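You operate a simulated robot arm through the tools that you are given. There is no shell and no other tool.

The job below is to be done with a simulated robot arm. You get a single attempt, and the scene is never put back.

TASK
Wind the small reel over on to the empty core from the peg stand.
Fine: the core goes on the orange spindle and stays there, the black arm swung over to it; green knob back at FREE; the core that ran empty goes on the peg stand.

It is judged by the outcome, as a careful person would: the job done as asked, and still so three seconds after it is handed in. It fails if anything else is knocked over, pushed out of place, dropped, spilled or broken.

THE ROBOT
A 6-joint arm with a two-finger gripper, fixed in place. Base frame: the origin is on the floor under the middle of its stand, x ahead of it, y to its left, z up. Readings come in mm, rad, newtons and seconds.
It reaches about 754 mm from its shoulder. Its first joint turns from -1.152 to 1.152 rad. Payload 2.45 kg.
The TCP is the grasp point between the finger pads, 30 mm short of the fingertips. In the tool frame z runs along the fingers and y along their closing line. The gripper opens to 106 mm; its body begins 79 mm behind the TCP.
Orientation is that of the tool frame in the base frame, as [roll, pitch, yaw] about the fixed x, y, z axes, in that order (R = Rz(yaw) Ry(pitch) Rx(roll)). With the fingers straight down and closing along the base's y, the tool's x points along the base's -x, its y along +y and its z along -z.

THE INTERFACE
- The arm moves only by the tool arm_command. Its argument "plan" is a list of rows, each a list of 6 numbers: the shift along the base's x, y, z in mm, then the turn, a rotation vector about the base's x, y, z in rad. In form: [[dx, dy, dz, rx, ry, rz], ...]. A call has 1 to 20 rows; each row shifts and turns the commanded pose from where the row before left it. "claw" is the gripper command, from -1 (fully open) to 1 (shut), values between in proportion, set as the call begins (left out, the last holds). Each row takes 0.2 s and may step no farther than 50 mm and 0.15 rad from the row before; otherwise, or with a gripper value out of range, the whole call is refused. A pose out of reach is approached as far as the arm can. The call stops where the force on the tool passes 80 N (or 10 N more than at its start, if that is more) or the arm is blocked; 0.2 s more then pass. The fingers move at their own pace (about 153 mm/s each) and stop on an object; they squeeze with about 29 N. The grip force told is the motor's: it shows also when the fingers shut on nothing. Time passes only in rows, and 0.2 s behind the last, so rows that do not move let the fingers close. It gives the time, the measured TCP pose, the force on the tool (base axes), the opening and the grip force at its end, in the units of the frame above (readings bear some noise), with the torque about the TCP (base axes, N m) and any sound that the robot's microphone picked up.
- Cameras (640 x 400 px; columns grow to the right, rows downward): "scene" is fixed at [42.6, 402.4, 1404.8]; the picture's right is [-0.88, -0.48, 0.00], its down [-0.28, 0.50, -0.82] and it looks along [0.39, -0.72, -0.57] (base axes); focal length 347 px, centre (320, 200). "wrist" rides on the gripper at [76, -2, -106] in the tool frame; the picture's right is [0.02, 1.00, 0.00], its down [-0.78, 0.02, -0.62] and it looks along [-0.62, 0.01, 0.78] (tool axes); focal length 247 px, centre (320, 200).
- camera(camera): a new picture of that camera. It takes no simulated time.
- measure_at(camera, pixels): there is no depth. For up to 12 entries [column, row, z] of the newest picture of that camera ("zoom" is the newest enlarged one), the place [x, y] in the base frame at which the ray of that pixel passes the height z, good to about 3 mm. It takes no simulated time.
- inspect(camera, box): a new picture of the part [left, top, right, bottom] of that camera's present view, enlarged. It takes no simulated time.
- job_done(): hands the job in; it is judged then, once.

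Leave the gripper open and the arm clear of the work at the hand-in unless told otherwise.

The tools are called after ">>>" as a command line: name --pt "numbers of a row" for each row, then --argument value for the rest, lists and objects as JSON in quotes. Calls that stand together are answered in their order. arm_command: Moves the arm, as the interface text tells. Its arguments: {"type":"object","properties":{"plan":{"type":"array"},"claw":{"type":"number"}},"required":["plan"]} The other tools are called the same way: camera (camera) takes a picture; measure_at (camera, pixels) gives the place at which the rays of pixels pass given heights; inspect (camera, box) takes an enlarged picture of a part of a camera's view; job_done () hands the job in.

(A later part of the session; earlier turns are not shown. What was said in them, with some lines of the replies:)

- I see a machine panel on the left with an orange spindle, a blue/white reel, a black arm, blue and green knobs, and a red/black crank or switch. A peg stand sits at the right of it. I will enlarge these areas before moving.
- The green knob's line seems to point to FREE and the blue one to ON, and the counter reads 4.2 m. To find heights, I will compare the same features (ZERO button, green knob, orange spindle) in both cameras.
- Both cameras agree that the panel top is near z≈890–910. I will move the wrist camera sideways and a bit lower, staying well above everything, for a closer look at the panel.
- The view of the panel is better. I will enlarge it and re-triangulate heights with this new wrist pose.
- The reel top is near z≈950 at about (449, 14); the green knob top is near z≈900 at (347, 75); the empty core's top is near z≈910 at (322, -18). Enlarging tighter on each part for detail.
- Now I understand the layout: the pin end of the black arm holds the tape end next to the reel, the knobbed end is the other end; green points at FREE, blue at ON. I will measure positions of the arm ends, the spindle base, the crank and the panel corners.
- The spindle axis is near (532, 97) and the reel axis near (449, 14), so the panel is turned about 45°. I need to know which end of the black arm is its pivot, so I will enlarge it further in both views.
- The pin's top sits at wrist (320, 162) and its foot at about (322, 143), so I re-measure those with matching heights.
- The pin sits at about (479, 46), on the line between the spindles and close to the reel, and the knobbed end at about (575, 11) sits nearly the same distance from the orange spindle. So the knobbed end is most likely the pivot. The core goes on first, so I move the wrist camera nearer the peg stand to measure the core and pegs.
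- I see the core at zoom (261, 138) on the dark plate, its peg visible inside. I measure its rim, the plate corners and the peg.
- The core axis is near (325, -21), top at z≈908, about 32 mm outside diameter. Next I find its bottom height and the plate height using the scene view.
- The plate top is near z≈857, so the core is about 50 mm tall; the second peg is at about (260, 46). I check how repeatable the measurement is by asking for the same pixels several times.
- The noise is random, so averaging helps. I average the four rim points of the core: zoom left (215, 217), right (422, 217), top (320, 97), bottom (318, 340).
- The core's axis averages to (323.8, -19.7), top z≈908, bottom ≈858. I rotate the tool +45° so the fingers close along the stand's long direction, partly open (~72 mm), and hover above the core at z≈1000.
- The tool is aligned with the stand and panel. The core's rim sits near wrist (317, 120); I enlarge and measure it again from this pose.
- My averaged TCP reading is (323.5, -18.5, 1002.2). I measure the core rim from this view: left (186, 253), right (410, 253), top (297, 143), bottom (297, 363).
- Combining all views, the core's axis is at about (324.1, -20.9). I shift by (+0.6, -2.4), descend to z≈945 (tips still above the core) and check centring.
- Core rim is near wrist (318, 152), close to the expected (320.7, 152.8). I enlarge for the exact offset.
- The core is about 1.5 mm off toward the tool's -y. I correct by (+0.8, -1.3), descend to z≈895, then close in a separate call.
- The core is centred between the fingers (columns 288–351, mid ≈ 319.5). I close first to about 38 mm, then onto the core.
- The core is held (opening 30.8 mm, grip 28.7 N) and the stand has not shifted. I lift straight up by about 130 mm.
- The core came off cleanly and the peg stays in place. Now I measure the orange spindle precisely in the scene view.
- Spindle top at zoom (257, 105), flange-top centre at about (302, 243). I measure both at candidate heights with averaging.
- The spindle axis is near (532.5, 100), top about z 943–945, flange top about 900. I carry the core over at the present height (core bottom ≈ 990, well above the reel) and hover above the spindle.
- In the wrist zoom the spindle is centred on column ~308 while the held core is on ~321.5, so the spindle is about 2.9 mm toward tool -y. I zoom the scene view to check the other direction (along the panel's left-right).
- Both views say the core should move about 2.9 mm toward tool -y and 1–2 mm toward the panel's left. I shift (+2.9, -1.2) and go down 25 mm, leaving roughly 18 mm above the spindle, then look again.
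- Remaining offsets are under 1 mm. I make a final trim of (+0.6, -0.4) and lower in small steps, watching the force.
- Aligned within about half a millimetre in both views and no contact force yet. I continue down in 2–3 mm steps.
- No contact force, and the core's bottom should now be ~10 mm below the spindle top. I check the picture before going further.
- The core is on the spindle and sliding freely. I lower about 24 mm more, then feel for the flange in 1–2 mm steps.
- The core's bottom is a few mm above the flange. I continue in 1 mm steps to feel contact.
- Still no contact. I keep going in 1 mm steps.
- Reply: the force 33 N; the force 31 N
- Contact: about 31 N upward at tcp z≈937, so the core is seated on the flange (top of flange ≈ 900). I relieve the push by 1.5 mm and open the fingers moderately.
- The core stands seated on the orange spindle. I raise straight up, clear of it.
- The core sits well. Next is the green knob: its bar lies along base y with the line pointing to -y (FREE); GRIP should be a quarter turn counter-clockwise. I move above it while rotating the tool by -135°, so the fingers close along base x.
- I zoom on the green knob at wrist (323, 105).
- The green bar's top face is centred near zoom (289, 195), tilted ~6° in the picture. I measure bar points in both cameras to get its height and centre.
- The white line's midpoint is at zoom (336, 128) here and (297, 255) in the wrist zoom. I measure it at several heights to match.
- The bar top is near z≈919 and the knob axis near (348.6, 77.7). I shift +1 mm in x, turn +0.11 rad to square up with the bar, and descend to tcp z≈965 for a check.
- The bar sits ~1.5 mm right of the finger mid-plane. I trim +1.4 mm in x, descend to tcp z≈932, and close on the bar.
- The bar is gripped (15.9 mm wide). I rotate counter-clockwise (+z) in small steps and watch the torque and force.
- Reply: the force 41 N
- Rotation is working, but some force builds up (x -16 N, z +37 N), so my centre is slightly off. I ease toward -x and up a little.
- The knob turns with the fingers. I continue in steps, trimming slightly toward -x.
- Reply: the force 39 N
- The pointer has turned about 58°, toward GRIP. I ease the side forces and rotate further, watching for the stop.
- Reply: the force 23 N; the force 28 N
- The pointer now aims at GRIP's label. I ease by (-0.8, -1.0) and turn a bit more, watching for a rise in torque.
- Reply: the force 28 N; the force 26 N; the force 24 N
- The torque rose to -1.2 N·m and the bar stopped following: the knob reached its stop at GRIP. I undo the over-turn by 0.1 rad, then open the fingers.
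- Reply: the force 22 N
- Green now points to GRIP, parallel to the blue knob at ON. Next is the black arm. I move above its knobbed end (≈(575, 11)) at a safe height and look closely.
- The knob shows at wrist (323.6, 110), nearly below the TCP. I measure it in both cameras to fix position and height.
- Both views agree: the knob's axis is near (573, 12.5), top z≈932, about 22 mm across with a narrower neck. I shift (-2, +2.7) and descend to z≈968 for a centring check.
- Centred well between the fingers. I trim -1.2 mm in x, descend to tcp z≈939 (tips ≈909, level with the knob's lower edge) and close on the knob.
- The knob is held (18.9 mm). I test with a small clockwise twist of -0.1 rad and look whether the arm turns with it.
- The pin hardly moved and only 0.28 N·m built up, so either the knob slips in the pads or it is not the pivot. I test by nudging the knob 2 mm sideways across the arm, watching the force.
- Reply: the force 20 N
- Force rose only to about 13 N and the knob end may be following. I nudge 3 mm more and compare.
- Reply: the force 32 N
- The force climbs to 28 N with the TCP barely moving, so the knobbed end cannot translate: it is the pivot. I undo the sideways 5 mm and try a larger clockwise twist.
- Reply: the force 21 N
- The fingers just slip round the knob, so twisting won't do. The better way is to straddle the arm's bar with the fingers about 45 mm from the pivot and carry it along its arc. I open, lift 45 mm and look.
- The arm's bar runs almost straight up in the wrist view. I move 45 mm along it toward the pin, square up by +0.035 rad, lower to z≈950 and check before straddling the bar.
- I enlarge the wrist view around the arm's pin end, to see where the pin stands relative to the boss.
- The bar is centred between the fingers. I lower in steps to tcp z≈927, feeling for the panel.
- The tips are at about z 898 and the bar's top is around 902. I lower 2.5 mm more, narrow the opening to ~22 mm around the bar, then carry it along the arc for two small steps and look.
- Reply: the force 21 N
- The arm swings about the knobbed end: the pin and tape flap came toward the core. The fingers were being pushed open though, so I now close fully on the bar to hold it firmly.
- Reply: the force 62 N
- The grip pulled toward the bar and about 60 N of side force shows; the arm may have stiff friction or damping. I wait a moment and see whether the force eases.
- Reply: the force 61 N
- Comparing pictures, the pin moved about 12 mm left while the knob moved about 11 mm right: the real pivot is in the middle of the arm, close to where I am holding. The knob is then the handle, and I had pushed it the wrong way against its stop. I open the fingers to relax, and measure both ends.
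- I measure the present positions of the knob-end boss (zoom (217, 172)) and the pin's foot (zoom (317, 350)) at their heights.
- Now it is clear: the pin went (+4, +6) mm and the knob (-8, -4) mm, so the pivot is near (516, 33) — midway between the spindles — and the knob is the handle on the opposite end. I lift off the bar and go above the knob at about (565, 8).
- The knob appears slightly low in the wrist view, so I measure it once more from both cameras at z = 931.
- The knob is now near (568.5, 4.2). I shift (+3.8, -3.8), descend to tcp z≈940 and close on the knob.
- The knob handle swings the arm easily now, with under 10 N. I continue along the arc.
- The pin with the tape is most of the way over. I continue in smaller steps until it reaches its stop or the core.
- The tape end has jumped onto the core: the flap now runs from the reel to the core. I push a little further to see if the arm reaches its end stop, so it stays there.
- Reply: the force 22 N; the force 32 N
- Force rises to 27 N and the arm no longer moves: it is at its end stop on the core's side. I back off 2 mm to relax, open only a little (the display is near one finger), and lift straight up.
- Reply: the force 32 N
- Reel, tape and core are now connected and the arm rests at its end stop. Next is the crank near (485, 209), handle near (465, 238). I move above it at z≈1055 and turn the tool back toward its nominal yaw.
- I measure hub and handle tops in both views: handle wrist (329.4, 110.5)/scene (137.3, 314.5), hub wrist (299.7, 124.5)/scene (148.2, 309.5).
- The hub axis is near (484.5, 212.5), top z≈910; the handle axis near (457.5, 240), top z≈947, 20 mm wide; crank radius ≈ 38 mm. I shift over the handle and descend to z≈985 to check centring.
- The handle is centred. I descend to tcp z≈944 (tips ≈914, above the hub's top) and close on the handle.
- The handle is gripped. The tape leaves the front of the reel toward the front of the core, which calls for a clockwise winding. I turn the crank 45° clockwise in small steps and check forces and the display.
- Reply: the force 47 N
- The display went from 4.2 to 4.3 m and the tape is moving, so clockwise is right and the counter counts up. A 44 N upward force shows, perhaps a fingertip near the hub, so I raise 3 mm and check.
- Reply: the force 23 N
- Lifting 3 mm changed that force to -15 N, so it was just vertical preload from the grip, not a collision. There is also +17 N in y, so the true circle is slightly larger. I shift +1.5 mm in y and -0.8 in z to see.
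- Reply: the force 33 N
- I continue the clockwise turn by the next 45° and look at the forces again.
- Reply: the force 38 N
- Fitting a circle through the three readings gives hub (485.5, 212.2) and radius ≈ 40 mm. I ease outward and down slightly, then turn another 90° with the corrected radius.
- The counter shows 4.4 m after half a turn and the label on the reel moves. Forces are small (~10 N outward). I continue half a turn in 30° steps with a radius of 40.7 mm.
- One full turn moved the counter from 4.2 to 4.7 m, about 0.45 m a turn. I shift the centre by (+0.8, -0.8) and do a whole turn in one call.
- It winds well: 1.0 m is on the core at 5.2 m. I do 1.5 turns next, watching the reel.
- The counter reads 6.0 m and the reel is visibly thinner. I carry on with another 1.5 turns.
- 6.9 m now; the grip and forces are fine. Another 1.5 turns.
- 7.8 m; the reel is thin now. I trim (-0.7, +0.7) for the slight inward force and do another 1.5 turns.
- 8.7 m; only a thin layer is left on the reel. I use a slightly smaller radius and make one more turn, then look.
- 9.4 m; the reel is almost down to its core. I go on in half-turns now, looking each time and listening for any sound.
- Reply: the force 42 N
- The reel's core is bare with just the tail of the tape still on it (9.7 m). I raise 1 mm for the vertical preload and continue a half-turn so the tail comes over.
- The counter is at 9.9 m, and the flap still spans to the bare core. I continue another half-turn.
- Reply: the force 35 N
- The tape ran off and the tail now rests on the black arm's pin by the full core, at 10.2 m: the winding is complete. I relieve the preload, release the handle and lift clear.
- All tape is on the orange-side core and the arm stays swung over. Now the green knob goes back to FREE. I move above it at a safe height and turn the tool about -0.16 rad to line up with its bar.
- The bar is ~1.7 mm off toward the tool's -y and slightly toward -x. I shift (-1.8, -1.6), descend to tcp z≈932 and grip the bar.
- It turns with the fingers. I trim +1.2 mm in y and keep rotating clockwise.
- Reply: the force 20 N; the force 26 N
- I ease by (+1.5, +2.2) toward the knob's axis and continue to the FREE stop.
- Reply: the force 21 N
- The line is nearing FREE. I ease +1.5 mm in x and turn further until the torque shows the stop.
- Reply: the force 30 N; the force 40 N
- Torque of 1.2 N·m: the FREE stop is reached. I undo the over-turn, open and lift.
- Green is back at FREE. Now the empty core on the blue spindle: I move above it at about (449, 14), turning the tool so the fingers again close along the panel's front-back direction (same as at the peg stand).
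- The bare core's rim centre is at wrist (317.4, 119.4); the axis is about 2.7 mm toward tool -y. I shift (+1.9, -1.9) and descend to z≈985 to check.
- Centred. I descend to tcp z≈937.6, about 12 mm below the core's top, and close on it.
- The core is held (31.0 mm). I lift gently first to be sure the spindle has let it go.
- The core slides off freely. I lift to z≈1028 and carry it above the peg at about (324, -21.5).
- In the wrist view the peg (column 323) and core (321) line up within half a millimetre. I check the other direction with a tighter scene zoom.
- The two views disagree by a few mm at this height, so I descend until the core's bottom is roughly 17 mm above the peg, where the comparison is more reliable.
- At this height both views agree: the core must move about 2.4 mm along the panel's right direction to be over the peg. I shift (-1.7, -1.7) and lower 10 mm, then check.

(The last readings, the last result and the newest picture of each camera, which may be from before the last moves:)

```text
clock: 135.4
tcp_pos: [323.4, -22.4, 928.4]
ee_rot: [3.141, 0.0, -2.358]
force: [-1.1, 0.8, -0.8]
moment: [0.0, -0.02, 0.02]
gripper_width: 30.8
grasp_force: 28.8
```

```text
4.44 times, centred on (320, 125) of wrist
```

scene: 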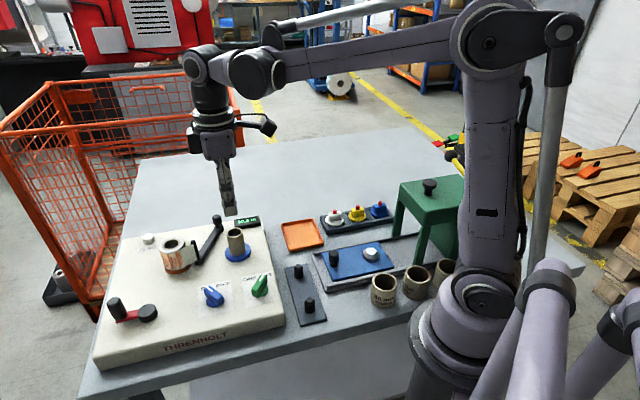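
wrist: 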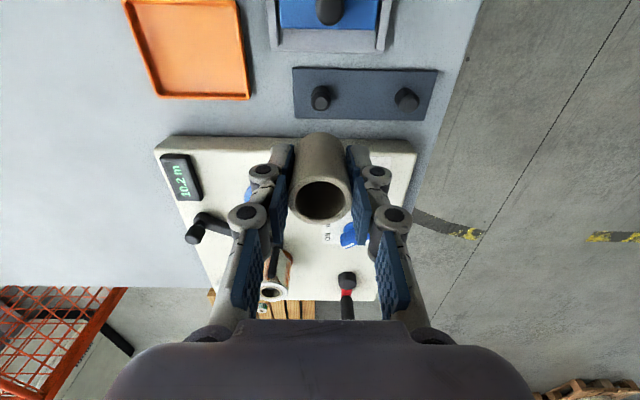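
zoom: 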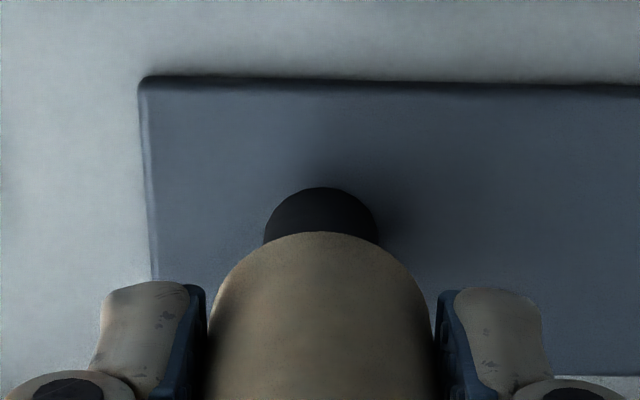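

Now aligned in the scene view too. I lower in small steps, watching the force.

>>> arm_command --pt "0 0 -3 0 0 0" --pt "0 0 -3 0 0 0" --pt "0 0 -3 0 0 0" --pt "0 0 0 0 0 0"

>>> arm_command --pt "0 0 -3 0 0 0" --pt "0 0 -3 0 0 0" --pt "0 0 -3 0 0 0" --pt "0 0 0 0 0 0"

>>> inspect --camera "scene" --box '[270, 230, 330, 290]'

```text
clock: 136.4
tcp_pos: [323.7, -22.6, 920.7]
ee_rot: [-3.141, 0.002, -2.359]
force: [-0.2, 0.3, -0.6]
moment: [-0.03, -0.04, -0.01]
gripper_width: 30.8
grasp_force: 28.7
```

```text
clock: 137.4
tcp_pos: [323.6, -22.6, 910.0]
ee_rot: [-3.14, 0.001, -2.357]
force: [-1.2, -0.7, 0.2]
moment: [0.0, -0.05, 0.01]
gripper_width: 30.7
grasp_force: 28.8
```

```text
6.67 times, centred on (300, 260) of scene
```

zoom: 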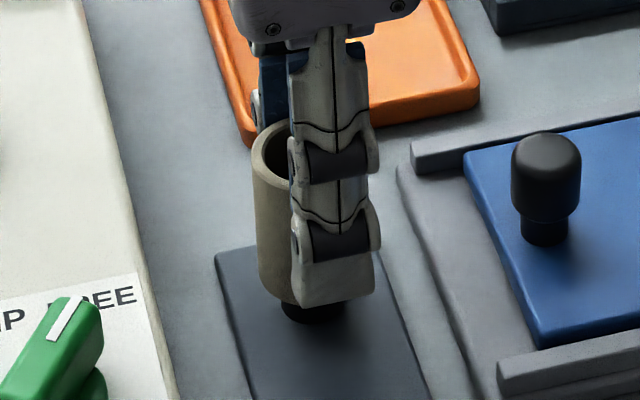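

The core is over the peg with no contact force. I lower 9 mm more, then feel for the plate in 1 mm steps.

>>> arm_command --pt "0 0 -3 0 0 0" --pt "0 0 -3 0 0 0" --pt "0 0 -3 0 0 0" --pt "0 0 0 0 0 0"

>>> arm_command --pt "0 0 -1 0 0 0" --pt "0 0 -1 0 0 0" --pt "0 0 0 0 0 0"

>>> arm_command --pt "0 0 -1 0 0 0" --pt "0 0 0 0 0 0"

>>> arm_command --pt "0 0 -1 0 0 0" --pt "0 0 0 0 0 0"

```text
clock: 138.4
tcp_pos: [323.6, -23.4, 901.3]
ee_rot: [-3.141, 0.0, -2.356]
force: [0.7, -0.7, 0.1]
moment: [-0.03, 0.0, 0.0]
gripper_width: 30.7
grasp_force: 29.1
```

```text
clock: 139.2
tcp_pos: [322.9, -23.0, 899.9]
ee_rot: [-3.14, 0.001, -2.355]
force: [-0.5, 0.3, 0.3]
moment: [-0.02, 0.0, 0.0]
gripper_width: 30.9
grasp_force: 29.3
```

```text
clock: 139.8
tcp_pos: [321.8, -24.4, 900.0]
ee_rot: [3.141, -0.001, -2.358]
force: [-0.7, 0.6, -0.6]
moment: [0.02, 0.01, -0.04]
gripper_width: 30.7
grasp_force: 28.9
```

```text
clock: 140.4
tcp_pos: [322.0, -24.4, 898.5]
ee_rot: [3.14, -0.001, -2.358]
force: [0.3, 1.0, -0.4]
moment: [-0.01, 0.0, 0.01]
gripper_width: 30.7
grasp_force: 29.3
```

No contact yet; I continue in 1 mm steps.

>>> arm_command --pt "0 0 -1 0 0 0" --pt "0 0 0 0 0 0"

>>> arm_command --pt "0 0 -1 0 0 0" --pt "0 0 0 0 0 0"

>>> inspect --camera "scene" --box '[270, 230, 330, 290]'

```text
clock: 141.0
tcp_pos: [321.9, -24.1, 896.0]
ee_rot: [-3.141, -0.001, -2.358]
force: [0.3, 0.3, 0.0]
moment: [0.02, 0.01, 0.02]
gripper_width: 30.7
grasp_force: 28.7
```

```text
clock: 141.6
tcp_pos: [323.5, -23.5, 896.9]
ee_rot: [3.141, 0.0, -2.358]
force: [-2.0, -0.4, 19.1]
moment: [-0.02, 0.1, -0.01]
gripper_width: 30.8
grasp_force: 29.0
```

```text
6.67 times, centred on (300, 260) of scene
```

zoom: 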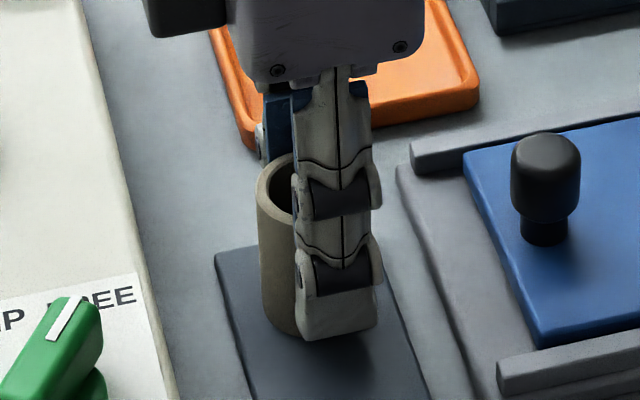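

Contact of 19 N: the core is seated on the plate. I relieve, open and lift straight up.

>>> arm_command --pt "0 0 0.7 0 0 0" --pt "0 0 0 0 0 0"

>>> arm_command --pt "0 0 0 0 0 0" --pt "0 0 0 0 0 0" --claw -0.15

>>> arm_command --pt "0 0 10 0 0 0" --pt "0 0 25 0 0 0" --pt "0 0 40 0 0 0" --pt "0 0 45 0 0 0" --pt "0 0 45 0 0 0" --pt "0 0 0 0 0 0"

>>> camera --camera "scene"

>>> camera --camera "wrist"

>>> inspect --camera "scene" --box '[240, 230, 340, 330]'

```text
clock: 142.2
tcp_pos: [324.0, -23.2, 896.0]
ee_rot: [3.141, 0.0, -2.355]
force: [-0.4, 0.4, -0.7]
moment: [0.03, -0.01, 0.0]
gripper_width: 30.8
grasp_force: 28.6
```

```text
clock: 142.8
tcp_pos: [323.8, -23.5, 897.1]
ee_rot: [-3.141, 0.0, -2.355]
force: [-0.6, 0.0, -0.2]
moment: [-0.01, 0.0, 0.01]
gripper_width: 60.9
grasp_force: 0.1
```

```text
clock: 144.2
tcp_pos: [323.9, -26.2, 1062.4]
ee_rot: [3.141, 0.0, -2.356]
force: [0.8, 0.7, 0.4]
moment: [-0.01, 0.02, 0.01]
gripper_width: 60.6
grasp_force: 0.0
```

```text
taken
```

scene: 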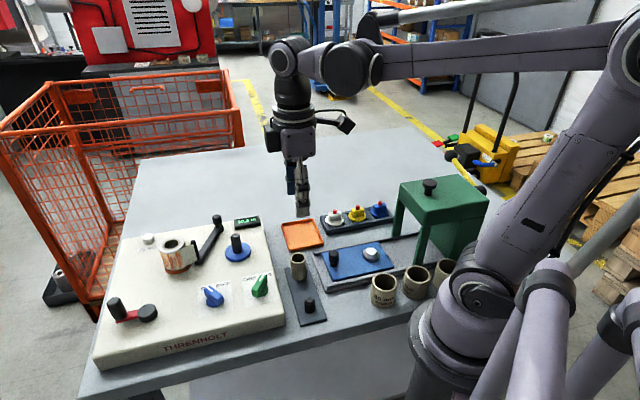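

```text
taken
```

wrist: 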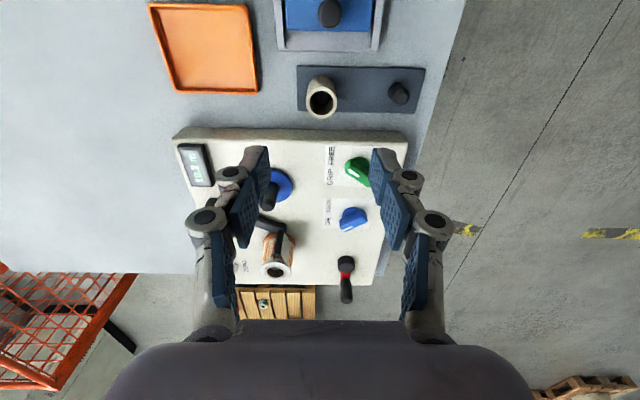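

```text
4.00 times, centred on (290, 280) of scene
```

zoom: 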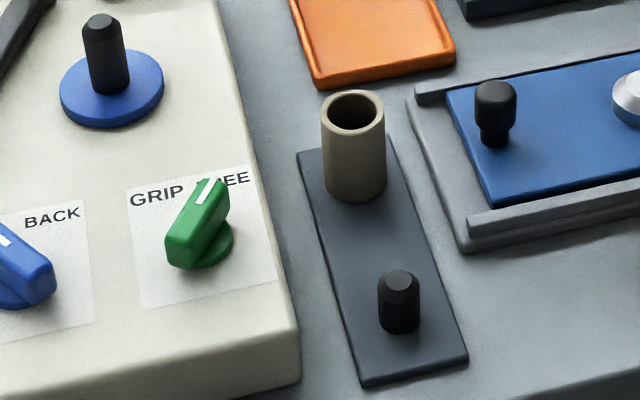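

The empty core stands on the peg, the stand has not shifted, and green reads FREE. I raise the arm, open the gripper fully and return near the starting pose, clear of the work, then inspect everything.

>>> arm_command --pt "0 0 40 0 0 0" --pt "0 0 40 0 0 0" --pt "0 0 30 0 0 0" --pt "10 36 0 0 0 -0.1309" --pt "10 36 0 0 0 -0.1309" --pt "10 36 0 0 0 -0.1309" --pt "10 36 0 0 0 -0.1309" --pt "10 36 0 0 0 -0.1309" --pt "10 36 0 0 0 -0.1309" --pt "0 0 0 0 0 0" --claw -1

>>> camera --camera "scene"

>>> inspect --camera "scene" --box '[90, 200, 290, 370]'

>>> inspect --camera "scene" --box '[140, 205, 260, 285]'

>>> inspect --camera "scene" --box '[270, 170, 470, 330]'

```text
clock: 146.4
tcp_pos: [382.1, 190.7, 1172.0]
ee_rot: [-3.141, 0.0, 3.141]
force: [0.8, -0.6, -0.2]
moment: [0.03, 0.02, 0.01]
gripper_width: 105.9
grasp_force: 0.0
```

```text
taken
```

scene: 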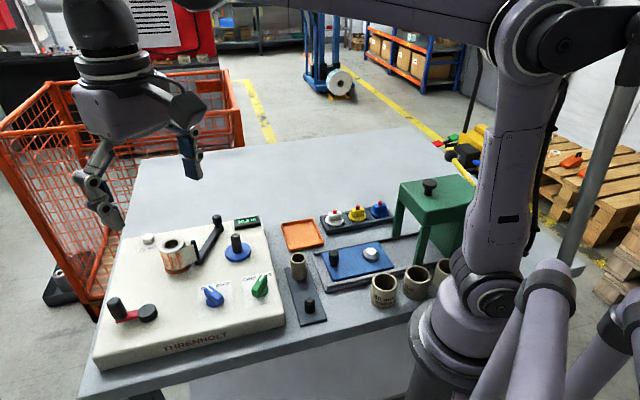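

```text
2.35 times, centred on (190, 285) of scene
```

zoom: 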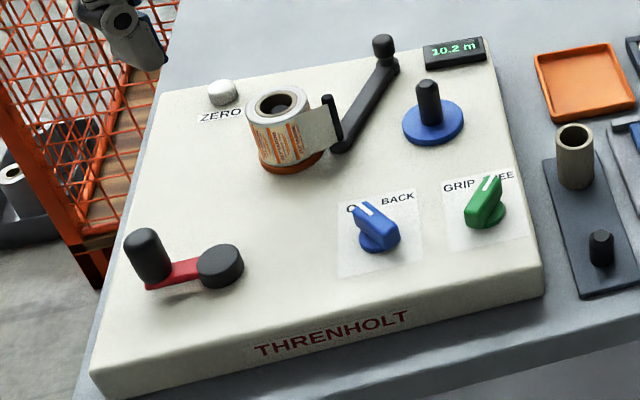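

```text
5.00 times, centred on (200, 245) of scene
```

zoom: 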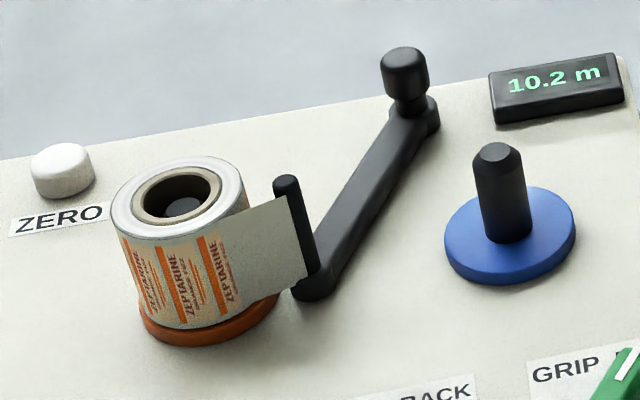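

```text
2.50 times, centred on (370, 250) of scene
```

zoom: 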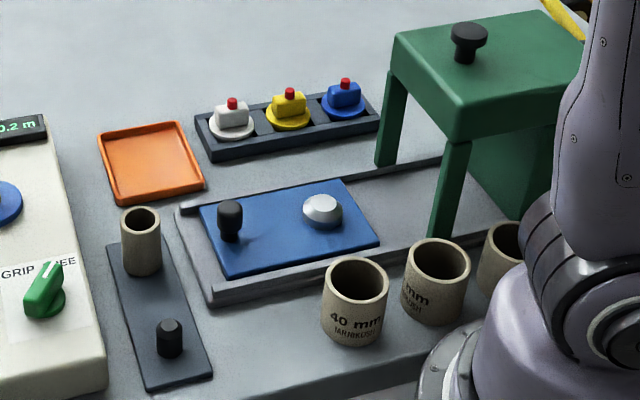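

Everything checks out:
- The full core is on the orange spindle, with the black arm swung over to it and resting at its stop.
- The green knob is at FREE.
- The core that ran empty stands on the peg stand, and the blue spindle is bare.
- Nothing else has moved.
- The gripper is open and the arm is clear.

I hand the job in.

>>> job_done

```text
The job is handed in.
```

The job is done and handed in. The small reel is wound over onto the 25 mm core from the peg stand, and the tape ran off the old core completely.

- **Full core:** it sits on the orange spindle, with the black arm swung over to it and resting at its end stop.
- **Green knob:** I turned it to GRIP for winding, and it is back at FREE.
- **Empty core:** it came off the blue spindle and is on the peg stand, on the peg the 25 mm core came from.
- **Counter:** it went from 4.2 m to 10.2 m, so about 6 m was wound. I did not press ZERO.
- **Left as they were:** the blue knob stayed at ON, and nothing else was moved. The crank handle stopped in a different position from where it began.

It took me a few tries to find the black arm's pivot. I twisted and pushed its knob and gripped the bar before working out that the pivot is in the middle of the arm. The highest force during this was about 60 N, and I saw no damage.

The gripper is open and the arm is back near its starting pose, clear of the work.
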